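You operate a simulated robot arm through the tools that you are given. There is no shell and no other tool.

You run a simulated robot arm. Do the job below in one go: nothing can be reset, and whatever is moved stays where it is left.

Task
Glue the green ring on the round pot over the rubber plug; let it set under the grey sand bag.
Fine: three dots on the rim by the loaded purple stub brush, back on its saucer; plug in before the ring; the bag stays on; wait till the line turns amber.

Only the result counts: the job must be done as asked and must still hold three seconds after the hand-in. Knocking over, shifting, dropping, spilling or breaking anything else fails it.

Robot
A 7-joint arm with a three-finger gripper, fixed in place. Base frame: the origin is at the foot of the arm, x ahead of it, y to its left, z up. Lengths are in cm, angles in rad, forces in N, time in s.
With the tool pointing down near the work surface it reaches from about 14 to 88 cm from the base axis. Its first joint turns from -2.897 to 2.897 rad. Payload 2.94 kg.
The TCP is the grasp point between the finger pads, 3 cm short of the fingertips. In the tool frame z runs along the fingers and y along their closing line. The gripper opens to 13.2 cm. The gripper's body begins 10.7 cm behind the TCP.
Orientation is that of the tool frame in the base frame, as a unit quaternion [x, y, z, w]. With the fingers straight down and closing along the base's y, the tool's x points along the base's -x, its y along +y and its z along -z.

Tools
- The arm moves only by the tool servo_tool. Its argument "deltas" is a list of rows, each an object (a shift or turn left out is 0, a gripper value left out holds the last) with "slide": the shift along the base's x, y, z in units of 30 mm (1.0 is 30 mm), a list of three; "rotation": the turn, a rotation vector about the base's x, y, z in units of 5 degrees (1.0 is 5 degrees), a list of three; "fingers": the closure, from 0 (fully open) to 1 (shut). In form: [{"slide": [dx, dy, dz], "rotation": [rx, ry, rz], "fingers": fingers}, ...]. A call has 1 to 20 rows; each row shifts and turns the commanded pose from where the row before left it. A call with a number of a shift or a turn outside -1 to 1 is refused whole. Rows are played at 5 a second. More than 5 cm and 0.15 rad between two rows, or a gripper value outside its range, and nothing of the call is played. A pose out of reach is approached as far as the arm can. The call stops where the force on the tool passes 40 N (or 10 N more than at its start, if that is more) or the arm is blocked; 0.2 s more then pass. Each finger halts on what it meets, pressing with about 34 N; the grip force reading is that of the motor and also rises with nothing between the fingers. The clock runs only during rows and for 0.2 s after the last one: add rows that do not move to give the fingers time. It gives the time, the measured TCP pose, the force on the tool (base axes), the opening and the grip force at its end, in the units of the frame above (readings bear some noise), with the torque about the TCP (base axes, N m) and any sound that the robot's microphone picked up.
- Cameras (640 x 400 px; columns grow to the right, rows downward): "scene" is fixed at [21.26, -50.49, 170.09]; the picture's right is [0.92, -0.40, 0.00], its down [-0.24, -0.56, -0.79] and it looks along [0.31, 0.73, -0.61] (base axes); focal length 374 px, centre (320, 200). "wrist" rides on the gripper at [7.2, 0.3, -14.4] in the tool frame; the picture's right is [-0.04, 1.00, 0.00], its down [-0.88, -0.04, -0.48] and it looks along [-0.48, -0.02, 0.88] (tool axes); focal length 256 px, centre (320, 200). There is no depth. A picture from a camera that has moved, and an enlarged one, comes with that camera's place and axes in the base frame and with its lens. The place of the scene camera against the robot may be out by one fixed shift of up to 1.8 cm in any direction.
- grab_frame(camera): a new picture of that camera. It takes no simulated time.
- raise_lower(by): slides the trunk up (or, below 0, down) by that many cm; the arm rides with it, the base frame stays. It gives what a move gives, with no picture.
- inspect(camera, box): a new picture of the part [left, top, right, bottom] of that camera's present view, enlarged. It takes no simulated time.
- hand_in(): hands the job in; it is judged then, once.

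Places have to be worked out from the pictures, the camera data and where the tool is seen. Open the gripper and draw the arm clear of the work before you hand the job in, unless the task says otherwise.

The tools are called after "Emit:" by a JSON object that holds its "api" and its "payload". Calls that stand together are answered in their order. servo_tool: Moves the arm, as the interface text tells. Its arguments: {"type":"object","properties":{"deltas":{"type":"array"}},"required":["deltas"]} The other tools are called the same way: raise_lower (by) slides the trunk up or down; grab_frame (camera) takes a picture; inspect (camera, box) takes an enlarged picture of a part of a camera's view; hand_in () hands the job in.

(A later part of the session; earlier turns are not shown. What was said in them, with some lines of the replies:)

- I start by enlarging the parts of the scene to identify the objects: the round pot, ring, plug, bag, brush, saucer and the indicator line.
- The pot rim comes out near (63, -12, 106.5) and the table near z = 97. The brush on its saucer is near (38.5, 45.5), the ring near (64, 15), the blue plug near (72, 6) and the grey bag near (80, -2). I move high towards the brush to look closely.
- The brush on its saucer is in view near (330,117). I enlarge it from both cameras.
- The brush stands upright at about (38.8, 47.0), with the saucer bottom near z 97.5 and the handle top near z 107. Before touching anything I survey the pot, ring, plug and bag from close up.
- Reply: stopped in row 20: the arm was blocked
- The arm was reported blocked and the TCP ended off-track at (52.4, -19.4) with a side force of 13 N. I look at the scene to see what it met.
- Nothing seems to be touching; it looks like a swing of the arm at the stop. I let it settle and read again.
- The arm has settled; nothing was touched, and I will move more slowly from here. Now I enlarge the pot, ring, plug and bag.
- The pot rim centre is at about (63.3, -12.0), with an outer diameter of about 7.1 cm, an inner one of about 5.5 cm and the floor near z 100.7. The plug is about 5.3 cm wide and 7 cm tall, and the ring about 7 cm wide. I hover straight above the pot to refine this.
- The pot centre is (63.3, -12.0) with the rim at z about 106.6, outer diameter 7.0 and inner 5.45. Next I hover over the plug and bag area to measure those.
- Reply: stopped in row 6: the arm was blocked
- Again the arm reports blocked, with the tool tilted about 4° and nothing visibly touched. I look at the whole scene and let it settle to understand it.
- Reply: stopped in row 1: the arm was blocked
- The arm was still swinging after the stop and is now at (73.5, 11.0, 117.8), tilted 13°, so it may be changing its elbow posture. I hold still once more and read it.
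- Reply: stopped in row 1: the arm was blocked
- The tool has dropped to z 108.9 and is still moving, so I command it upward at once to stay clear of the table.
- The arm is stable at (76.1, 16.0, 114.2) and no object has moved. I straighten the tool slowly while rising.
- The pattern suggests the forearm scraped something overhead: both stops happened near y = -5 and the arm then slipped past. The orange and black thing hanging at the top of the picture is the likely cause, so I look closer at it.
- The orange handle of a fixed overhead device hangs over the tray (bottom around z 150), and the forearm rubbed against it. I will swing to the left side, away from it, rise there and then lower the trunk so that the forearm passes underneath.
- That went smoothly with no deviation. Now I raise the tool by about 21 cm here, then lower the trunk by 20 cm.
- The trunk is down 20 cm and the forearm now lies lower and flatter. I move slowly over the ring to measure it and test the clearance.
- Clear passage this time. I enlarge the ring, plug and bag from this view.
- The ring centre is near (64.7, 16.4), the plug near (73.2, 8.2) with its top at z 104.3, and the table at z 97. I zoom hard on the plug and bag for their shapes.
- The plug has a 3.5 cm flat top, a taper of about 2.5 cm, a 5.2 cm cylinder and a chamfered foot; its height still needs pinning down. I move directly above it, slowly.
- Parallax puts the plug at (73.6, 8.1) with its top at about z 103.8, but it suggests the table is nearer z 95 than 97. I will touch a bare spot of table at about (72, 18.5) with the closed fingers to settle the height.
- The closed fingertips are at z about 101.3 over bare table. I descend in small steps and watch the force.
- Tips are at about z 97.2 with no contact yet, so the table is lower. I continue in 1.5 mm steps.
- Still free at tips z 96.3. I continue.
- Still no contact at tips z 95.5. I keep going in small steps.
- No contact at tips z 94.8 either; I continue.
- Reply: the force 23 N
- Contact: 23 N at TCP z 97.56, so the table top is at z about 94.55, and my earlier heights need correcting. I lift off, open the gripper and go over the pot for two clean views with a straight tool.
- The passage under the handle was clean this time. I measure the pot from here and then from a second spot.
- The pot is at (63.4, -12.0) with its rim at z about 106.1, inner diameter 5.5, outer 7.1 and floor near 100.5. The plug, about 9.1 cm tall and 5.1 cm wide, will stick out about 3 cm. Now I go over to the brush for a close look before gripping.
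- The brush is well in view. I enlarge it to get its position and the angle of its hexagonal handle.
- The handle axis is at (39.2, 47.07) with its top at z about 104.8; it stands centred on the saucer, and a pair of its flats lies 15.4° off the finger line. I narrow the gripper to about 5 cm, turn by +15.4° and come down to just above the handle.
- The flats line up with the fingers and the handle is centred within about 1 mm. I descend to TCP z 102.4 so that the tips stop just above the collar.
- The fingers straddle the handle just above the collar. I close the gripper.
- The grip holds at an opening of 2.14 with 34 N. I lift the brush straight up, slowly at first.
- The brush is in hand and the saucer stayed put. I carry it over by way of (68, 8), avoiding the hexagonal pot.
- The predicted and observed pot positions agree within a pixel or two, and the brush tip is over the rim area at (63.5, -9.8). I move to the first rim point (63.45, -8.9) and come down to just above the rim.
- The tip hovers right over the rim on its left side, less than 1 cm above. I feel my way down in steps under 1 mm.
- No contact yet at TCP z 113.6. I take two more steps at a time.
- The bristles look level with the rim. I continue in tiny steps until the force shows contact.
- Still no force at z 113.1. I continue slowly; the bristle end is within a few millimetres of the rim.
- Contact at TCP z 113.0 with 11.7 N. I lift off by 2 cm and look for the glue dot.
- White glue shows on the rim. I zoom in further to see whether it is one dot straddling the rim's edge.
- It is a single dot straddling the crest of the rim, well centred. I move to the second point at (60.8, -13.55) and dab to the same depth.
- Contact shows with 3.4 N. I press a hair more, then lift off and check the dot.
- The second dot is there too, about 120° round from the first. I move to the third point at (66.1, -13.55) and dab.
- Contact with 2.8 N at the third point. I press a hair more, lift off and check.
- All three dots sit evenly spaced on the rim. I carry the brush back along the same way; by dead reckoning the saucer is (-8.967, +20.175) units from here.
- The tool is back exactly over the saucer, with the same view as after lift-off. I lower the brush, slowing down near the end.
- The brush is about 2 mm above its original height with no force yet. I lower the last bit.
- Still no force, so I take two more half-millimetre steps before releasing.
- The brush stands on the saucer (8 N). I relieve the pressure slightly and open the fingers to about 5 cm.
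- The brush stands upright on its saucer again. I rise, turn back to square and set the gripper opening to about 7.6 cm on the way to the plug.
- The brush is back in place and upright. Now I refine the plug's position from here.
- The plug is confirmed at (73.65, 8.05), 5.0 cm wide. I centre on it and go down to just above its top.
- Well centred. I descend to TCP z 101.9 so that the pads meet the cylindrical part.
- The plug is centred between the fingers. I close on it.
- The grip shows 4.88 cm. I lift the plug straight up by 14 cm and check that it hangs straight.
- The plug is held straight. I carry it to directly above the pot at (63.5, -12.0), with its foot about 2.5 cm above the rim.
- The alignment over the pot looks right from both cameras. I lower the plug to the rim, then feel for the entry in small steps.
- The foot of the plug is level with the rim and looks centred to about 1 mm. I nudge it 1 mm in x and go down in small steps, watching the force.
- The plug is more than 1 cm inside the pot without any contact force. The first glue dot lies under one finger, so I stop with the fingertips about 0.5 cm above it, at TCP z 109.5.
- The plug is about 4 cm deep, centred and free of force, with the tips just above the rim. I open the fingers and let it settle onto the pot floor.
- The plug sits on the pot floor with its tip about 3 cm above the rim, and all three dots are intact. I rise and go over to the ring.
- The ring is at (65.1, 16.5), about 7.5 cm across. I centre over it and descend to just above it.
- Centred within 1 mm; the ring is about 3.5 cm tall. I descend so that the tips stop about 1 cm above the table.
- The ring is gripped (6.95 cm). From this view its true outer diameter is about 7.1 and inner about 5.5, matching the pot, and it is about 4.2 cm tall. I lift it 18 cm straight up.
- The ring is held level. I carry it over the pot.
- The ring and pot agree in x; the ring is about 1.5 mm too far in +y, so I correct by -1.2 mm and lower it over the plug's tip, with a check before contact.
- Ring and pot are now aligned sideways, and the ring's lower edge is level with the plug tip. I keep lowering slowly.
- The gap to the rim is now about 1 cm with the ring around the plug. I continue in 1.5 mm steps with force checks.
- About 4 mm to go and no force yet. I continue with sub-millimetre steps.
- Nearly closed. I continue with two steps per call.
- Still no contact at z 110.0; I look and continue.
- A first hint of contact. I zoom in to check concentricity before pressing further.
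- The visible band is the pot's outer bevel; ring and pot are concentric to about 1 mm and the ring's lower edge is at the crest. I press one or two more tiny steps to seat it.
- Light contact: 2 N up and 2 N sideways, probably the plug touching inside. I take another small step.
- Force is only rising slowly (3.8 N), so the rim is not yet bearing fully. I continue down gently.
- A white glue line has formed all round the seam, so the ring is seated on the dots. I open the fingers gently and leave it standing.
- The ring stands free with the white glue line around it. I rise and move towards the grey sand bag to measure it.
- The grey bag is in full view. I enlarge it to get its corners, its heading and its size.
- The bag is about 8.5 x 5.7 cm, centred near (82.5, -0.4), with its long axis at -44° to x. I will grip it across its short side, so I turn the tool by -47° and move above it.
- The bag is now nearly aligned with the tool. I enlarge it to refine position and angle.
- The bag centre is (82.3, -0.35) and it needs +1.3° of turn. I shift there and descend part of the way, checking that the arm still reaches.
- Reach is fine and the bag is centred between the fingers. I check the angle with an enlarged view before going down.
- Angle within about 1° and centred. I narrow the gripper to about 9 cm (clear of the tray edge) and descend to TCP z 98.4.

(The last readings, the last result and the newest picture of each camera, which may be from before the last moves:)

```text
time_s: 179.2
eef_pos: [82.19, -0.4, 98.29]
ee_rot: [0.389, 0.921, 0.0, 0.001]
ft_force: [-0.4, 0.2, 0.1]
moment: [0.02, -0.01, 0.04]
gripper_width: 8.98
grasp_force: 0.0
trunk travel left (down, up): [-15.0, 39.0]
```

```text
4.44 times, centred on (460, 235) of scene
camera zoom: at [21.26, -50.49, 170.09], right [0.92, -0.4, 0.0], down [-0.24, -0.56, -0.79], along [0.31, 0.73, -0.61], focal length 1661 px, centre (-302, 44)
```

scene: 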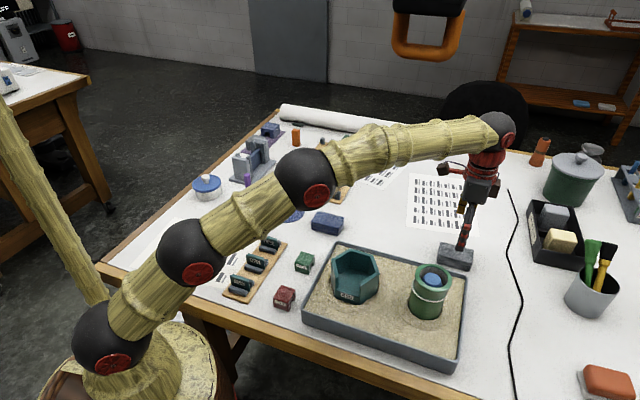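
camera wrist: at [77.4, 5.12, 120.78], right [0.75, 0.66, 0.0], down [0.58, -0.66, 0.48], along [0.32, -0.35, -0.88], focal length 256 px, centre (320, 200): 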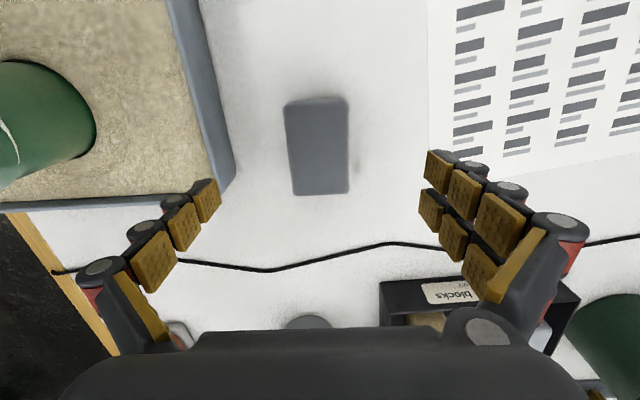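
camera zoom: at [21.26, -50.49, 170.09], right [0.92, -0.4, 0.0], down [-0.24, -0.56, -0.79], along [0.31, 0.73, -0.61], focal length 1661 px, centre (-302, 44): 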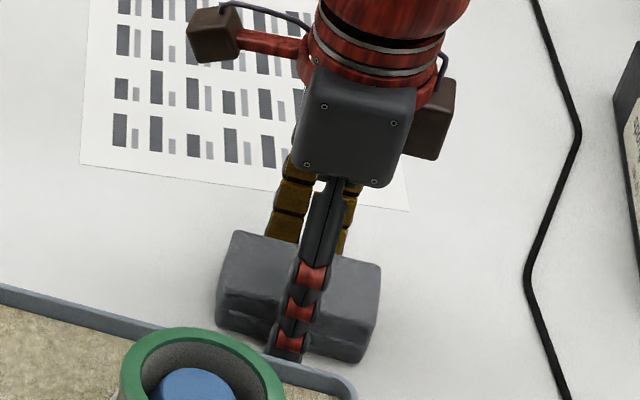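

The fingers straddle the bag about 0.8 cm above the table. I close on its short sides.

Emit:
{"api": "servo_tool", "payload": {"deltas": [{"slide": [0, 0, 0], "fingers": 0.42}, {"slide": [0, 0, 0], "fingers": 0.52}, {"slide": [0, 0, 0], "fingers": 1}, {"slide": [0, 0, 0], "fingers": 1}, {"slide": [0, 0, 0], "fingers": 1}, {"slide": [0, 0, 0], "fingers": 1}]}}

Emit:
{"api": "inspect", "payload": {"camera": "wrist", "box": [230, 90, 410, 260]}}

Emit:
{"api": "inspect", "payload": {"camera": "scene", "box": [400, 245, 460, 320]}}

```text
time_s: 180.7
eef_pos: [82.16, -0.4, 98.16]
ee_rot: [0.39, 0.921, 0.001, 0.0]
ft_force: [-1.6, 0.2, 0.5]
moment: [-0.06, 0.15, 0.06]
gripper_width: 5.77
grasp_force: 34.3
trunk travel left (down, up): [-15.0, 39.0]
```

```text
2.35 times, centred on (320, 175) of wrist
camera zoom: at [77.32, 5.07, 112.61], right [0.75, 0.66, 0.0], down [0.58, -0.66, 0.48], along [0.32, -0.35, -0.88], focal length 602 px, centre (320, 259)
```

zoom: 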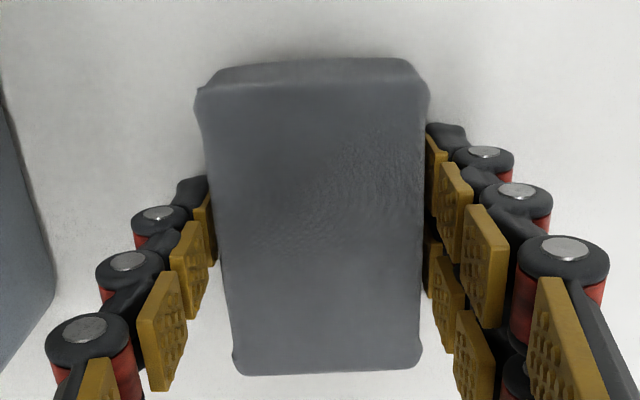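

```text
5.33 times, centred on (430, 282) of scene
camera zoom: at [21.26, -50.49, 170.09], right [0.92, -0.4, 0.0], down [-0.24, -0.56, -0.79], along [0.31, 0.73, -0.61], focal length 1994 px, centre (-267, -240)
```

zoom: 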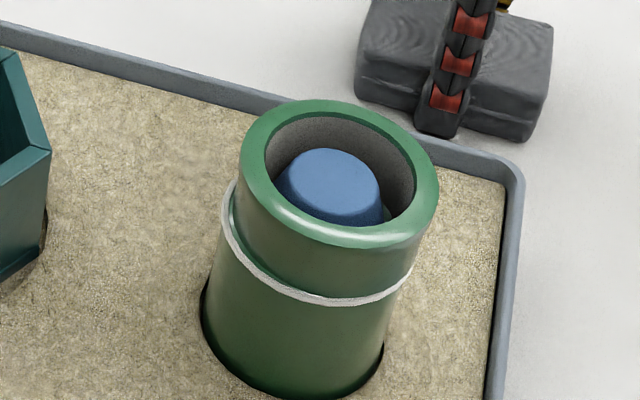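

The bag is gripped at 5.77 cm. With the view clear, I also take a close look at how the ring sits on the pot.

Emit:
{"api": "inspect", "payload": {"camera": "scene", "box": [410, 258, 450, 308]}}

Emit:
{"api": "inspect", "payload": {"camera": "scene", "box": [412, 280, 444, 300]}}

```text
8.00 times, centred on (430, 283) of scene
camera zoom: at [21.26, -50.49, 170.09], right [0.92, -0.4, 0.0], down [-0.24, -0.56, -0.79], along [0.31, 0.73, -0.61], focal length 2990 px, centre (-560, -464)
```

zoom: 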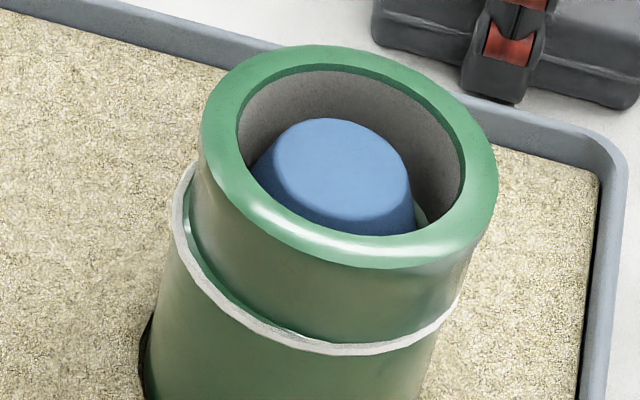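

```text
16.00 times, centred on (428, 290) of scene
camera zoom: at [21.26, -50.49, 170.09], right [0.92, -0.4, 0.0], down [-0.24, -0.56, -0.79], along [0.31, 0.73, -0.61], focal length 5980 px, centre (-1408, -1240)
```

zoom: 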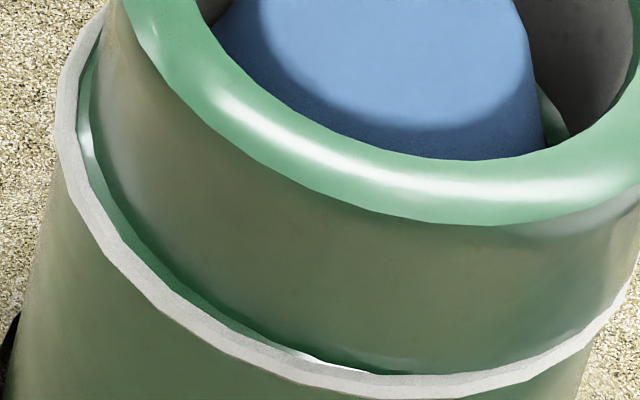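

The ring sits flat with the glue line all round, only about 2 mm off the pot axis, which I leave alone. Now I lift the bag straight up by about 18 cm.

Emit:
{"api": "servo_tool", "payload": {"deltas": [{"slide": [0, 0, 0.1]}, {"slide": [0, 0, 0.2]}, {"slide": [0, 0, 0.4]}, {"slide": [0, 0, 0.6]}, {"slide": [0, 0, 0.7]}, {"slide": [0, 0, 0.7]}, {"slide": [0, 0, 0.7]}, {"slide": [0, 0, 0.7]}, {"slide": [0, 0, 0.7]}, {"slide": [0, 0, 0.6]}, {"slide": [0, 0, 0.4]}, {"slide": [0, 0, 0.15]}, {"slide": [0, 0, 0]}, {"slide": [0, 0, 0]}]}}

Emit:
{"api": "inspect", "payload": {"camera": "wrist", "box": [230, 90, 410, 260]}}

Emit:
{"api": "grab_frame", "payload": {"camera": "scene"}}

```text
time_s: 183.7
eef_pos: [82.19, -0.4, 115.98]
ee_rot: [0.39, 0.921, 0.001, -0.001]
ft_force: [0.4, 0.3, -3.9]
moment: [0.01, -0.03, -0.02]
gripper_width: 5.73
grasp_force: 34.1
trunk travel left (down, up): [-15.0, 39.0]
```

```text
2.35 times, centred on (320, 175) of wrist
camera zoom: at [77.41, 5.1, 130.4], right [0.75, 0.66, 0.0], down [0.58, -0.66, 0.47], along [0.32, -0.35, -0.88], focal length 602 px, centre (320, 259)
```

zoom: 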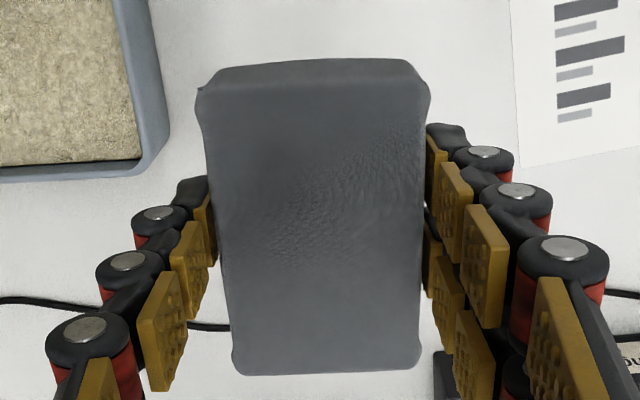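

```text
taken
```

scene: 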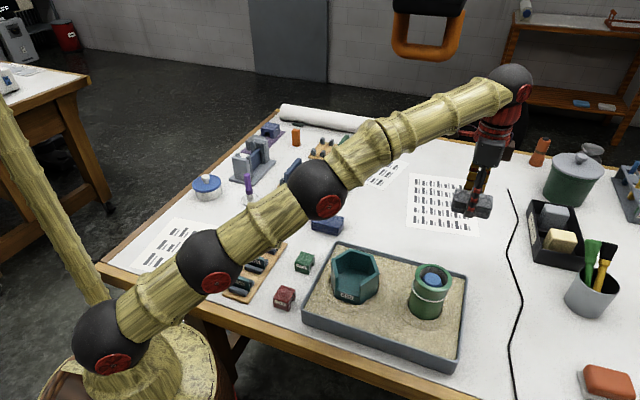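

The bag hangs level and weighs about 4 N. I carry it over the ring at this height, which clears it by about 2 cm.

Emit:
{"api": "servo_tool", "payload": {"deltas": [{"slide": [-0.119, -0.074, 0.05]}, {"slide": [-0.239, -0.148, 0.05]}, {"slide": [-0.4775, -0.2969, 0]}, {"slide": [-0.4775, -0.2969, 0]}, {"slide": [-0.4775, -0.2969, 0]}, {"slide": [-0.4775, -0.2969, 0]}, {"slide": [-0.4775, -0.2969, 0]}, {"slide": [-0.4775, -0.2969, 0]}, {"slide": [-0.4775, -0.2969, 0]}, {"slide": [-0.4775, -0.2969, 0]}, {"slide": [-0.4775, -0.2969, 0]}, {"slide": [-0.4775, -0.2969, 0]}, {"slide": [-0.4775, -0.2969, 0]}, {"slide": [-0.2865, -0.1781, 0]}, {"slide": [-0.167, -0.1039, 0]}, {"slide": [-0.0955, -0.0594, 0]}, {"slide": [-0.0478, -0.0297, 0]}, {"slide": [0, 0, 0]}, {"slide": [0, 0, 0]}]}}

Emit:
{"api": "grab_frame", "payload": {"camera": "wrist"}}

Emit:
{"api": "grab_frame", "payload": {"camera": "scene"}}

Emit:
{"api": "inspect", "payload": {"camera": "scene", "box": [390, 210, 480, 330]}}

```text
time_s: 187.7
eef_pos: [63.61, -12.04, 116.41]
ee_rot: [0.39, 0.921, 0.001, -0.001]
ft_force: [-0.5, 1.0, -3.6]
moment: [-0.02, 0.0, 0.02]
gripper_width: 5.71
grasp_force: 34.1
trunk travel left (down, up): [-15.0, 39.0]
```

```text
taken
camera wrist: at [58.74, -6.5, 130.74], right [0.75, 0.66, 0.0], down [0.58, -0.66, 0.47], along [0.32, -0.35, -0.88], focal length 256 px, centre (320, 200)
```

wrist: 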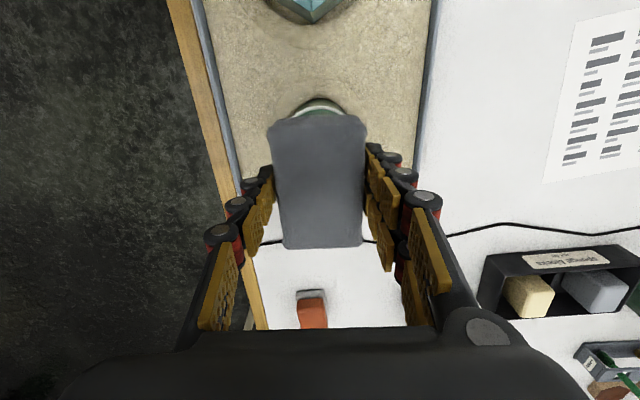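

```text
taken
```

scene: 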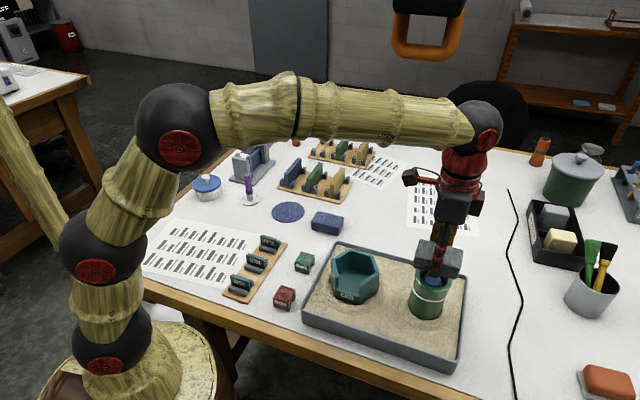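

```text
3.33 times, centred on (435, 270) of scene
camera zoom: at [21.26, -50.49, 170.09], right [0.92, -0.4, 0.0], down [-0.24, -0.56, -0.79], along [0.31, 0.73, -0.61], focal length 1246 px, centre (-63, -33)
```

zoom: 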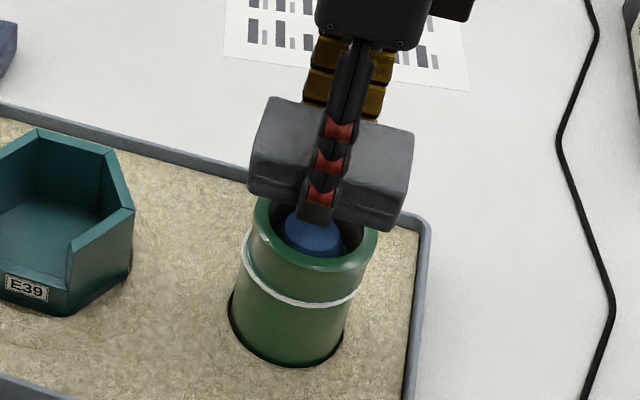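

The bag is over the ring. I check the alignment along the bag's long axis in an enlarged wrist view.

Emit:
{"api": "inspect", "payload": {"camera": "wrist", "box": [260, 80, 380, 160]}}

```text
5.00 times, centred on (320, 120) of wrist
camera zoom: at [58.74, -6.5, 130.74], right [0.75, 0.66, 0.0], down [0.58, -0.66, 0.47], along [0.32, -0.35, -0.88], focal length 1280 px, centre (320, 600)
```

zoom: 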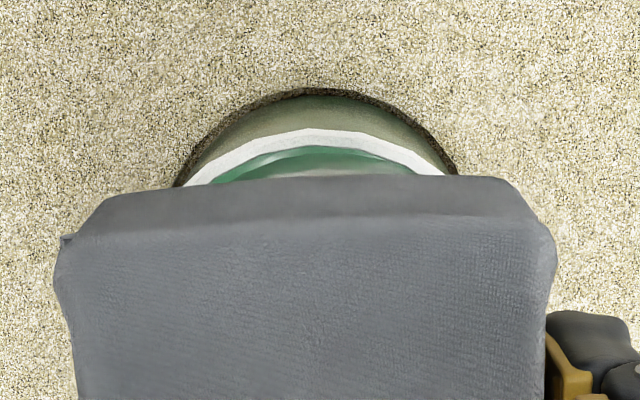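

Alignment is within about 2 mm both ways. I lower the bag and watch the vertical force climb from -3.7 N as the ring takes the weight.

Emit:
{"api": "servo_tool", "payload": {"deltas": [{"slide": [0, 0, -0.15]}, {"slide": [0, 0, -0.2]}, {"slide": [0, 0, -0.15]}, {"slide": [0, 0, -0.07]}, {"slide": [0, 0, -0.05]}, {"slide": [0, 0, 0]}]}}

Emit:
{"api": "inspect", "payload": {"camera": "scene", "box": [400, 225, 470, 325]}}

```text
time_s: 189.1
eef_pos: [63.64, -11.91, 114.6]
ee_rot: [0.389, 0.921, 0.001, 0.0]
ft_force: [-0.4, 0.3, -3.1]
moment: [-0.02, 0.04, -0.01]
gripper_width: 5.71
grasp_force: 34.4
trunk travel left (down, up): [-15.0, 39.0]
```

```text
4.00 times, centred on (435, 275) of scene
camera zoom: at [21.26, -50.49, 170.09], right [0.92, -0.4, 0.0], down [-0.24, -0.56, -0.79], along [0.31, 0.73, -0.61], focal length 1495 px, centre (-140, -100)
```

zoom: 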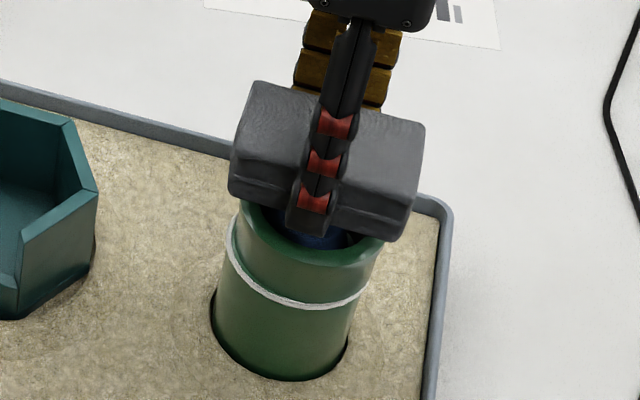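

About 1 cm still to go. I lower it in smaller steps.

Emit:
{"api": "servo_tool", "payload": {"deltas": [{"slide": [0, 0, -0.05]}, {"slide": [0, 0, -0.05]}, {"slide": [0, 0, -0.05]}, {"slide": [0, 0, 0]}]}}

Emit:
{"api": "servo_tool", "payload": {"deltas": [{"slide": [0, 0, -0.04]}, {"slide": [0, 0, -0.04]}, {"slide": [0, 0, 0]}]}}

Emit:
{"api": "inspect", "payload": {"camera": "scene", "box": [400, 225, 470, 325]}}

```text
time_s: 190.1
eef_pos: [63.61, -12.04, 114.09]
ee_rot: [0.39, 0.921, 0.0, 0.0]
ft_force: [0.5, 1.0, -2.3]
moment: [-0.03, -0.01, 0.0]
gripper_width: 5.73
grasp_force: 34.2
trunk travel left (down, up): [-15.0, 39.0]
```

```text
time_s: 190.8
eef_pos: [63.49, -11.95, 113.79]
ee_rot: [0.39, 0.921, 0.001, 0.0]
ft_force: [1.2, -0.5, -3.2]
moment: [0.0, 0.01, -0.01]
gripper_width: 5.73
grasp_force: 34.4
trunk travel left (down, up): [-15.0, 39.0]
```

```text
4.00 times, centred on (435, 275) of scene
camera zoom: at [21.26, -50.49, 170.09], right [0.92, -0.4, 0.0], down [-0.24, -0.56, -0.79], along [0.31, 0.73, -0.61], focal length 1495 px, centre (-140, -100)
```

zoom: 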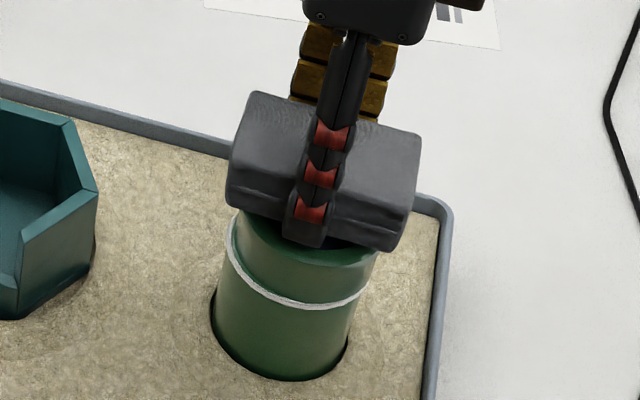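

Close now. I continue with sub-millimetre steps.

Emit:
{"api": "servo_tool", "payload": {"deltas": [{"slide": [0, 0, -0.03]}, {"slide": [0, 0, -0.03]}, {"slide": [0, 0, 0]}]}}

Emit:
{"api": "servo_tool", "payload": {"deltas": [{"slide": [0, 0, -0.03]}, {"slide": [0, 0, -0.03]}, {"slide": [0, 0, 0]}]}}

```text
time_s: 191.7
eef_pos: [63.59, -11.92, 113.66]
ee_rot: [0.389, 0.921, 0.001, -0.001]
ft_force: [-0.7, 0.1, -3.5]
moment: [0.03, 0.02, 0.0]
gripper_width: 5.75
grasp_force: 34.7
trunk travel left (down, up): [-15.0, 39.0]
```

```text
time_s: 192.4
eef_pos: [63.63, -11.88, 113.46]
ee_rot: [0.39, 0.921, 0.001, -0.001]
ft_force: [-0.2, 0.7, -2.4]
moment: [0.0, 0.0, -0.03]
gripper_width: 5.72
grasp_force: 33.6
trunk travel left (down, up): [-15.0, 39.0]
```

Still carrying the weight (-2.4 to -3.5 N). I continue.

Emit:
{"api": "servo_tool", "payload": {"deltas": [{"slide": [0, 0, -0.03]}, {"slide": [0, 0, -0.03]}, {"slide": [0, 0, 0]}]}}

Emit:
{"api": "servo_tool", "payload": {"deltas": [{"slide": [0, 0, -0.03]}, {"slide": [0, 0, 0]}]}}

Emit:
{"api": "inspect", "payload": {"camera": "scene", "box": [405, 240, 455, 300]}}

```text
time_s: 193.2
eef_pos: [63.59, -11.9, 113.19]
ee_rot: [0.39, 0.921, 0.001, -0.001]
ft_force: [0.1, -0.2, -2.3]
moment: [-0.01, 0.0, -0.02]
gripper_width: 5.73
grasp_force: 34.4
trunk travel left (down, up): [-15.0, 39.0]
```

```text
time_s: 193.8
eef_pos: [63.57, -11.93, 113.13]
ee_rot: [0.39, 0.921, 0.001, -0.001]
ft_force: [-0.1, 0.6, -2.8]
moment: [-0.01, -0.03, 0.0]
gripper_width: 5.71
grasp_force: 33.9
trunk travel left (down, up): [-15.0, 39.0]
```

```text
6.67 times, centred on (430, 270) of scene
camera zoom: at [21.26, -50.49, 170.09], right [0.92, -0.4, 0.0], down [-0.24, -0.56, -0.79], along [0.31, 0.73, -0.61], focal length 2492 px, centre (-413, -267)
```

zoom: 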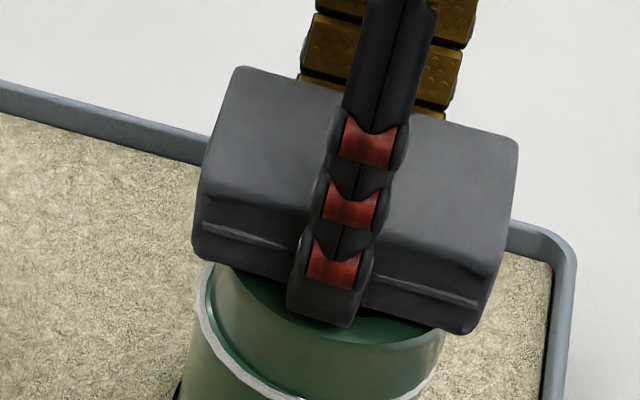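

There is still a small gap under the bag. I continue down in the same small steps.

Emit:
{"api": "servo_tool", "payload": {"deltas": [{"slide": [0, 0, -0.03]}, {"slide": [0, 0, -0.03]}, {"slide": [0, 0, 0]}]}}

Emit:
{"api": "servo_tool", "payload": {"deltas": [{"slide": [0, 0, -0.03]}, {"slide": [0, 0, 0]}, {"slide": [0, 0, 0]}]}}

```text
time_s: 194.7
eef_pos: [63.67, -11.99, 112.98]
ee_rot: [0.389, 0.921, 0.001, 0.0]
ft_force: [0.5, 0.1, -2.7]
moment: [0.01, 0.0, -0.02]
gripper_width: 5.7
grasp_force: 34.6
trunk travel left (down, up): [-15.0, 39.0]
```

```text
time_s: 195.4
eef_pos: [63.57, -12.05, 112.86]
ee_rot: [0.39, 0.921, 0.001, 0.0]
ft_force: [-0.6, 0.3, -2.3]
moment: [0.04, 0.01, 0.01]
gripper_width: 5.73
grasp_force: 34.4
trunk travel left (down, up): [-15.0, 39.0]
```

Emit:
{"api": "servo_tool", "payload": {"deltas": [{"slide": [0, 0, -0.03]}, {"slide": [0, 0, 0]}, {"slide": [0, 0, 0]}]}}

Emit:
{"api": "inspect", "payload": {"camera": "scene", "box": [405, 240, 455, 300]}}

Emit:
{"api": "inspect", "payload": {"camera": "wrist", "box": [260, 80, 380, 160]}}

```text
time_s: 196.2
eef_pos: [63.68, -12.0, 112.97]
ee_rot: [0.39, 0.921, 0.001, 0.0]
ft_force: [0.2, 0.2, -2.2]
moment: [-0.03, 0.05, 0.0]
gripper_width: 5.74
grasp_force: 34.0
trunk travel left (down, up): [-15.0, 39.0]
```

```text
6.67 times, centred on (430, 270) of scene
camera zoom: at [21.26, -50.49, 170.09], right [0.92, -0.4, 0.0], down [-0.24, -0.56, -0.79], along [0.31, 0.73, -0.61], focal length 2492 px, centre (-413, -267)
```

zoom: 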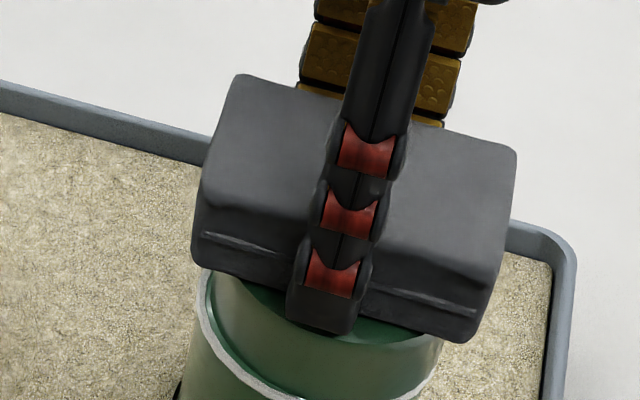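

```text
5.00 times, centred on (320, 120) of wrist
camera zoom: at [58.77, -6.51, 127.21], right [0.75, 0.66, 0.0], down [0.58, -0.66, 0.47], along [0.32, -0.35, -0.88], focal length 1280 px, centre (320, 600)
```

zoom: 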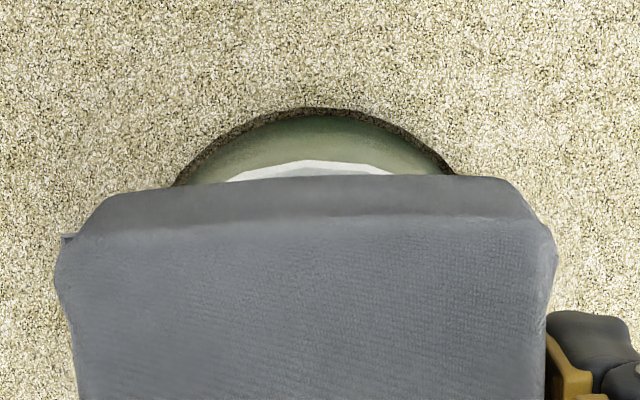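

The gap is nearly gone and the load is still mostly on the gripper. I continue.

Emit:
{"api": "servo_tool", "payload": {"deltas": [{"slide": [0, 0, -0.03]}, {"slide": [0, 0, -0.03]}, {"slide": [0, 0, 0]}]}}

Emit:
{"api": "servo_tool", "payload": {"deltas": [{"slide": [0, 0, -0.03]}, {"slide": [0, 0, 0]}, {"slide": [0, 0, 0]}]}}

```text
time_s: 197.1
eef_pos: [63.58, -12.02, 112.73]
ee_rot: [0.39, 0.921, 0.001, -0.001]
ft_force: [0.9, -0.5, 1.9]
moment: [-0.08, 0.08, 0.01]
gripper_width: 5.72
grasp_force: 33.6
trunk travel left (down, up): [-15.0, 39.0]
```

```text
time_s: 197.8
eef_pos: [63.55, -11.9, 112.63]
ee_rot: [0.39, 0.921, 0.002, 0.001]
ft_force: [3.0, -1.4, 14.0]
moment: [-0.13, 0.26, 0.0]
gripper_width: 5.74
grasp_force: 33.5
trunk travel left (down, up): [-15.0, 39.0]
```

The bag bears on the ring now (14 N pressure). I relieve it by half a millimetre and open the fingers gently.

Emit:
{"api": "servo_tool", "payload": {"deltas": [{"slide": [0, 0, 0.025]}, {"slide": [0, 0, 0]}, {"slide": [0, 0, 0], "fingers": 0.54}, {"slide": [0, 0, 0], "fingers": 0.48}, {"slide": [0, 0, 0], "fingers": 0.4}, {"slide": [0, 0, 0], "fingers": 0.3}, {"slide": [0, 0, 0], "fingers": 0.3}, {"slide": [0, 0, 0], "fingers": 0.3}]}}

Emit:
{"api": "inspect", "payload": {"camera": "scene", "box": [395, 235, 465, 315]}}

Emit:
{"api": "inspect", "payload": {"camera": "wrist", "box": [230, 80, 410, 260]}}

```text
time_s: 199.7
eef_pos: [63.56, -11.91, 112.68]
ee_rot: [0.391, 0.921, 0.002, 0.001]
ft_force: [0.3, -0.6, 0.3]
moment: [-0.03, 0.0, 0.02]
gripper_width: 9.22
grasp_force: 0.0
trunk travel left (down, up): [-15.0, 39.0]
```

```text
5.00 times, centred on (430, 275) of scene
camera zoom: at [21.26, -50.49, 170.09], right [0.92, -0.4, 0.0], down [-0.24, -0.56, -0.79], along [0.31, 0.73, -0.61], focal length 1869 px, centre (-230, -175)
```

zoom: 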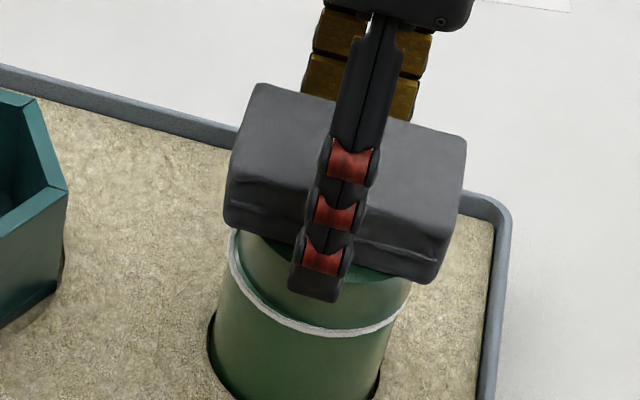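

```text
2.22 times, centred on (320, 170) of wrist
camera zoom: at [58.75, -6.49, 127.04], right [0.75, 0.66, 0.0], down [0.58, -0.66, 0.48], along [0.32, -0.35, -0.88], focal length 569 px, centre (320, 267)
```

zoom: 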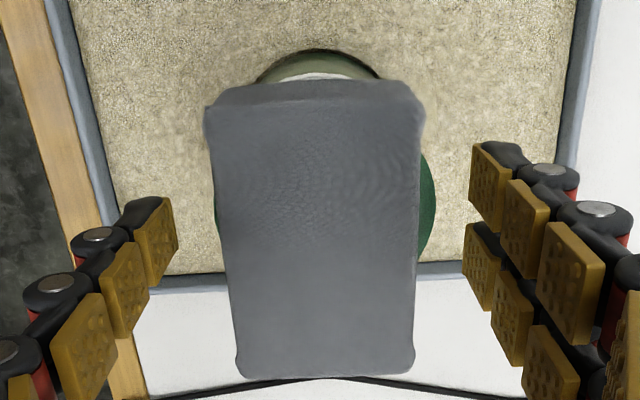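

The bag rests level on the ring. I rise straight up, then back away along the bag's long axis so that the fingers pass clear of it.

Emit:
{"api": "servo_tool", "payload": {"deltas": [{"slide": [0, 0, 0.1]}, {"slide": [0, 0, 0.2]}, {"slide": [0, 0, 0.4]}, {"slide": [0, 0, 0.4]}, {"slide": [0, 0, 0.3]}, {"slide": [0, 0, 0.1]}, {"slide": [0, 0, 0]}, {"slide": [0.1, -0.1, 0]}, {"slide": [0.25, -0.25, 0]}, {"slide": [0.4, -0.4, 0]}, {"slide": [0.4, -0.4, 0]}, {"slide": [0.4, -0.4, 0]}, {"slide": [0.4, -0.4, 0]}, {"slide": [0.4, -0.4, 0]}, {"slide": [0.4, -0.4, 0]}, {"slide": [0.3, -0.3, 0]}, {"slide": [0.15, -0.15, 0]}, {"slide": [0, 0, 0]}, {"slide": [0, 0, 0]}]}}

Emit:
{"api": "grab_frame", "payload": {"camera": "scene"}}

Emit:
{"api": "inspect", "payload": {"camera": "scene", "box": [395, 235, 465, 325]}}

Emit:
{"api": "grab_frame", "payload": {"camera": "wrist"}}

```text
time_s: 203.7
eef_pos: [73.21, -21.46, 117.09]
ee_rot: [0.39, 0.921, 0.001, 0.0]
ft_force: [-0.1, 0.4, -0.3]
moment: [0.0, 0.03, 0.03]
gripper_width: 9.24
grasp_force: 0.0
trunk travel left (down, up): [-15.0, 39.0]
```

```text
taken
```

scene: 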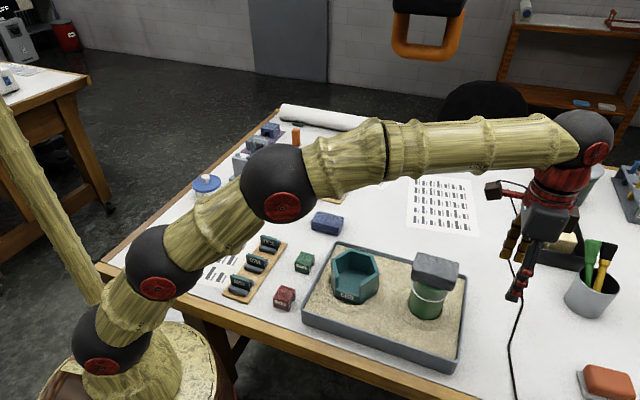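

```text
4.44 times, centred on (430, 280) of scene
camera zoom: at [21.26, -50.49, 170.09], right [0.92, -0.4, 0.0], down [-0.24, -0.56, -0.79], along [0.31, 0.73, -0.61], focal length 1661 px, centre (-169, -156)
```

zoom: 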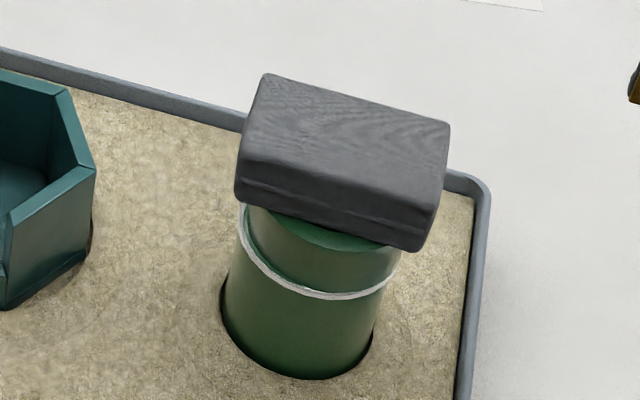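

```text
taken
camera wrist: at [68.32, -16.11, 131.51], right [0.75, 0.66, 0.0], down [0.58, -0.66, 0.47], along [0.32, -0.35, -0.88], focal length 256 px, centre (320, 200)
```

wrist: 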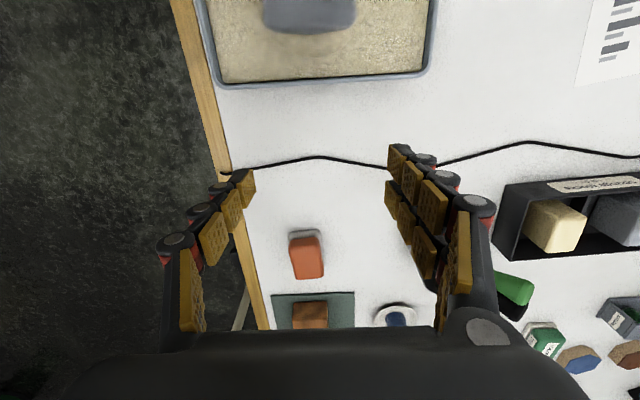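

The bag sits centred on the ring and the seam line is still white, in clear view. I hold still and let the glue set, checking the line's colour.

Emit:
{"api": "servo_tool", "payload": {"deltas": [{"slide": [0, 0, 0]}, {"slide": [0, 0, 0]}, {"slide": [0, 0, 0]}, {"slide": [0, 0, 0]}, {"slide": [0, 0, 0]}, {"slide": [0, 0, 0]}, {"slide": [0, 0, 0]}, {"slide": [0, 0, 0]}, {"slide": [0, 0, 0]}, {"slide": [0, 0, 0]}, {"slide": [0, 0, 0]}, {"slide": [0, 0, 0]}, {"slide": [0, 0, 0]}, {"slide": [0, 0, 0]}, {"slide": [0, 0, 0]}, {"slide": [0, 0, 0]}, {"slide": [0, 0, 0]}, {"slide": [0, 0, 0]}, {"slide": [0, 0, 0]}, {"slide": [0, 0, 0]}]}}

Emit:
{"api": "servo_tool", "payload": {"deltas": [{"slide": [0, 0, 0]}, {"slide": [0, 0, 0]}, {"slide": [0, 0, 0]}, {"slide": [0, 0, 0]}, {"slide": [0, 0, 0]}, {"slide": [0, 0, 0]}, {"slide": [0, 0, 0]}, {"slide": [0, 0, 0]}, {"slide": [0, 0, 0]}, {"slide": [0, 0, 0]}, {"slide": [0, 0, 0]}, {"slide": [0, 0, 0]}, {"slide": [0, 0, 0]}, {"slide": [0, 0, 0]}, {"slide": [0, 0, 0]}, {"slide": [0, 0, 0]}, {"slide": [0, 0, 0]}, {"slide": [0, 0, 0]}, {"slide": [0, 0, 0]}, {"slide": [0, 0, 0]}]}}

Emit:
{"api": "inspect", "payload": {"camera": "scene", "box": [395, 235, 465, 325]}}

```text
time_s: 207.8
eef_pos: [73.14, -21.6, 117.17]
ee_rot: [0.391, 0.921, 0.001, 0.0]
ft_force: [-0.8, 0.8, 0.0]
moment: [0.0, 0.02, 0.01]
gripper_width: 9.25
grasp_force: 0.1
trunk travel left (down, up): [-15.0, 39.0]
```

```text
time_s: 212.1
eef_pos: [73.17, -21.51, 117.2]
ee_rot: [0.391, 0.921, 0.001, 0.0]
ft_force: [-0.6, -0.3, -0.2]
moment: [-0.02, 0.0, -0.02]
gripper_width: 9.24
grasp_force: 0.0
trunk travel left (down, up): [-15.0, 39.0]
```

```text
4.44 times, centred on (430, 280) of scene
camera zoom: at [21.26, -50.49, 170.09], right [0.92, -0.4, 0.0], down [-0.24, -0.56, -0.79], along [0.31, 0.73, -0.61], focal length 1661 px, centre (-169, -156)
```

zoom: 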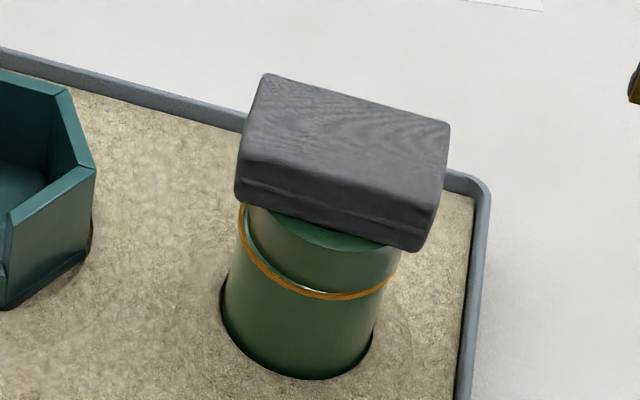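

The line has turned amber with the bag still in place. I open the gripper fully and draw the arm further off to the side, away from the pot.

Emit:
{"api": "servo_tool", "payload": {"deltas": [{"slide": [-0.1, -0.15, 0], "fingers": 0}, {"slide": [-0.2, -0.3, 0.05]}, {"slide": [-0.35, -0.45, 0.05]}, {"slide": [-0.35, -0.45, 0.05]}, {"slide": [-0.35, -0.45, 0.05]}, {"slide": [-0.35, -0.45, 0.05]}, {"slide": [-0.35, -0.45, 0.05]}, {"slide": [-0.35, -0.45, 0.05]}, {"slide": [-0.35, -0.45, 0.05]}, {"slide": [-0.35, -0.45, 0.05]}, {"slide": [-0.2, -0.3, 0]}, {"slide": [-0.1, -0.15, 0]}, {"slide": [0, 0, 0]}, {"slide": [0, 0, 0]}]}}

Emit:
{"api": "grab_frame", "payload": {"camera": "scene"}}

Emit:
{"api": "inspect", "payload": {"camera": "scene", "box": [395, 235, 465, 325]}}

Emit:
{"api": "inspect", "payload": {"camera": "scene", "box": [180, 110, 380, 240]}}

```text
time_s: 215.1
eef_pos: [62.95, -35.1, 118.53]
ee_rot: [0.39, 0.921, 0.001, 0.0]
ft_force: [-0.4, -0.4, 0.1]
moment: [-0.03, 0.01, -0.01]
gripper_width: 13.2
grasp_force: 0.0
trunk travel left (down, up): [-15.0, 39.0]
```

```text
taken
```

scene: 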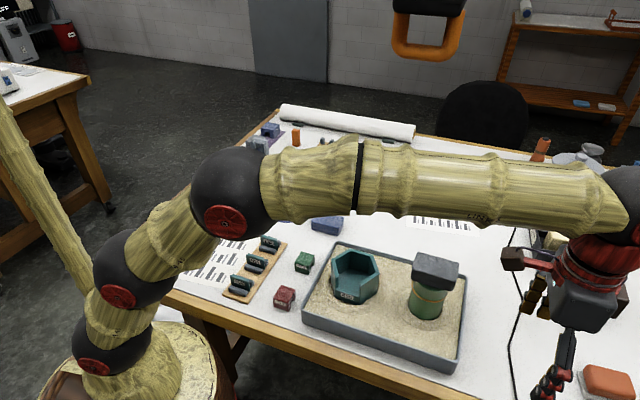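

```text
4.44 times, centred on (430, 280) of scene
camera zoom: at [21.26, -50.49, 170.09], right [0.92, -0.4, 0.0], down [-0.24, -0.56, -0.79], along [0.31, 0.73, -0.61], focal length 1661 px, centre (-169, -156)
```

zoom: 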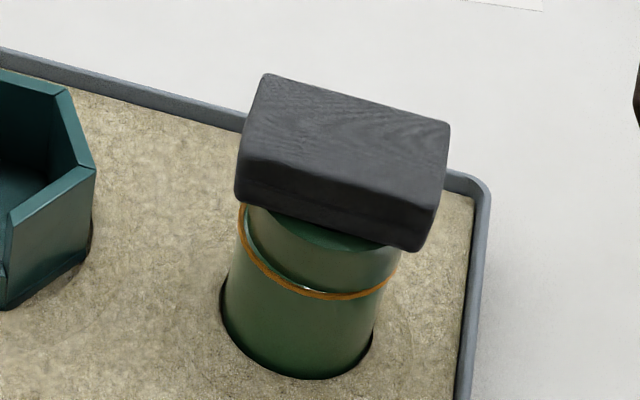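

```text
3.08 times, centred on (280, 175) of scene
camera zoom: at [21.26, -50.49, 170.09], right [0.92, -0.4, 0.0], down [-0.24, -0.56, -0.79], along [0.31, 0.73, -0.61], focal length 1150 px, centre (443, 277)
```

zoom: 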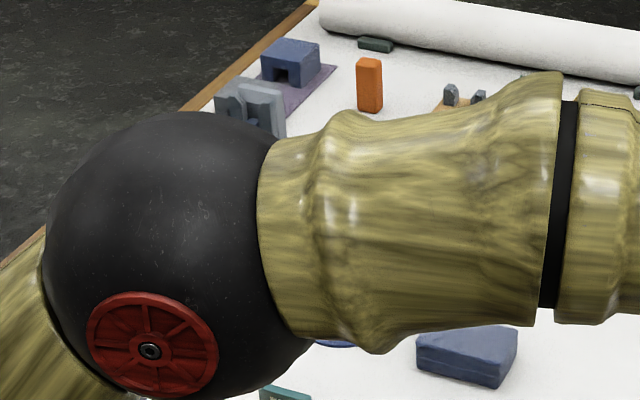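

The seam line is amber, the bag rests on the ring over the plug, the brush was last seen upright on its saucer, and the open gripper is well clear. I hand the job in.

Emit:
{"api": "hand_in", "payload": {}}

```text
The job is handed in.
```

I've handed the job in. The green ring is glued on the round pot over the rubber plug, and the seam line turned amber with the grey sand bag still on top.

- **Glue:** three dots sit about evenly around the rim. The purple brush went back on its saucer and stood upright when I last had a clear view of it; the arm hid it at the final check.
- **Plug and ring:** the plug went in first and sits on the pot floor. The ring sits about 2 mm off the pot's centre. I left it there rather than disturb wet glue.
- **Overhead handle:** early on, the arm appeared to bump the orange handle hanging over the tray, twice. I saw nothing shift on the table, and the handle looked unmoved. I lowered the trunk 20 cm, and after that the arm passed under it freely.
- **Arm:** the gripper is open and drawn off to the side, clear of the work.
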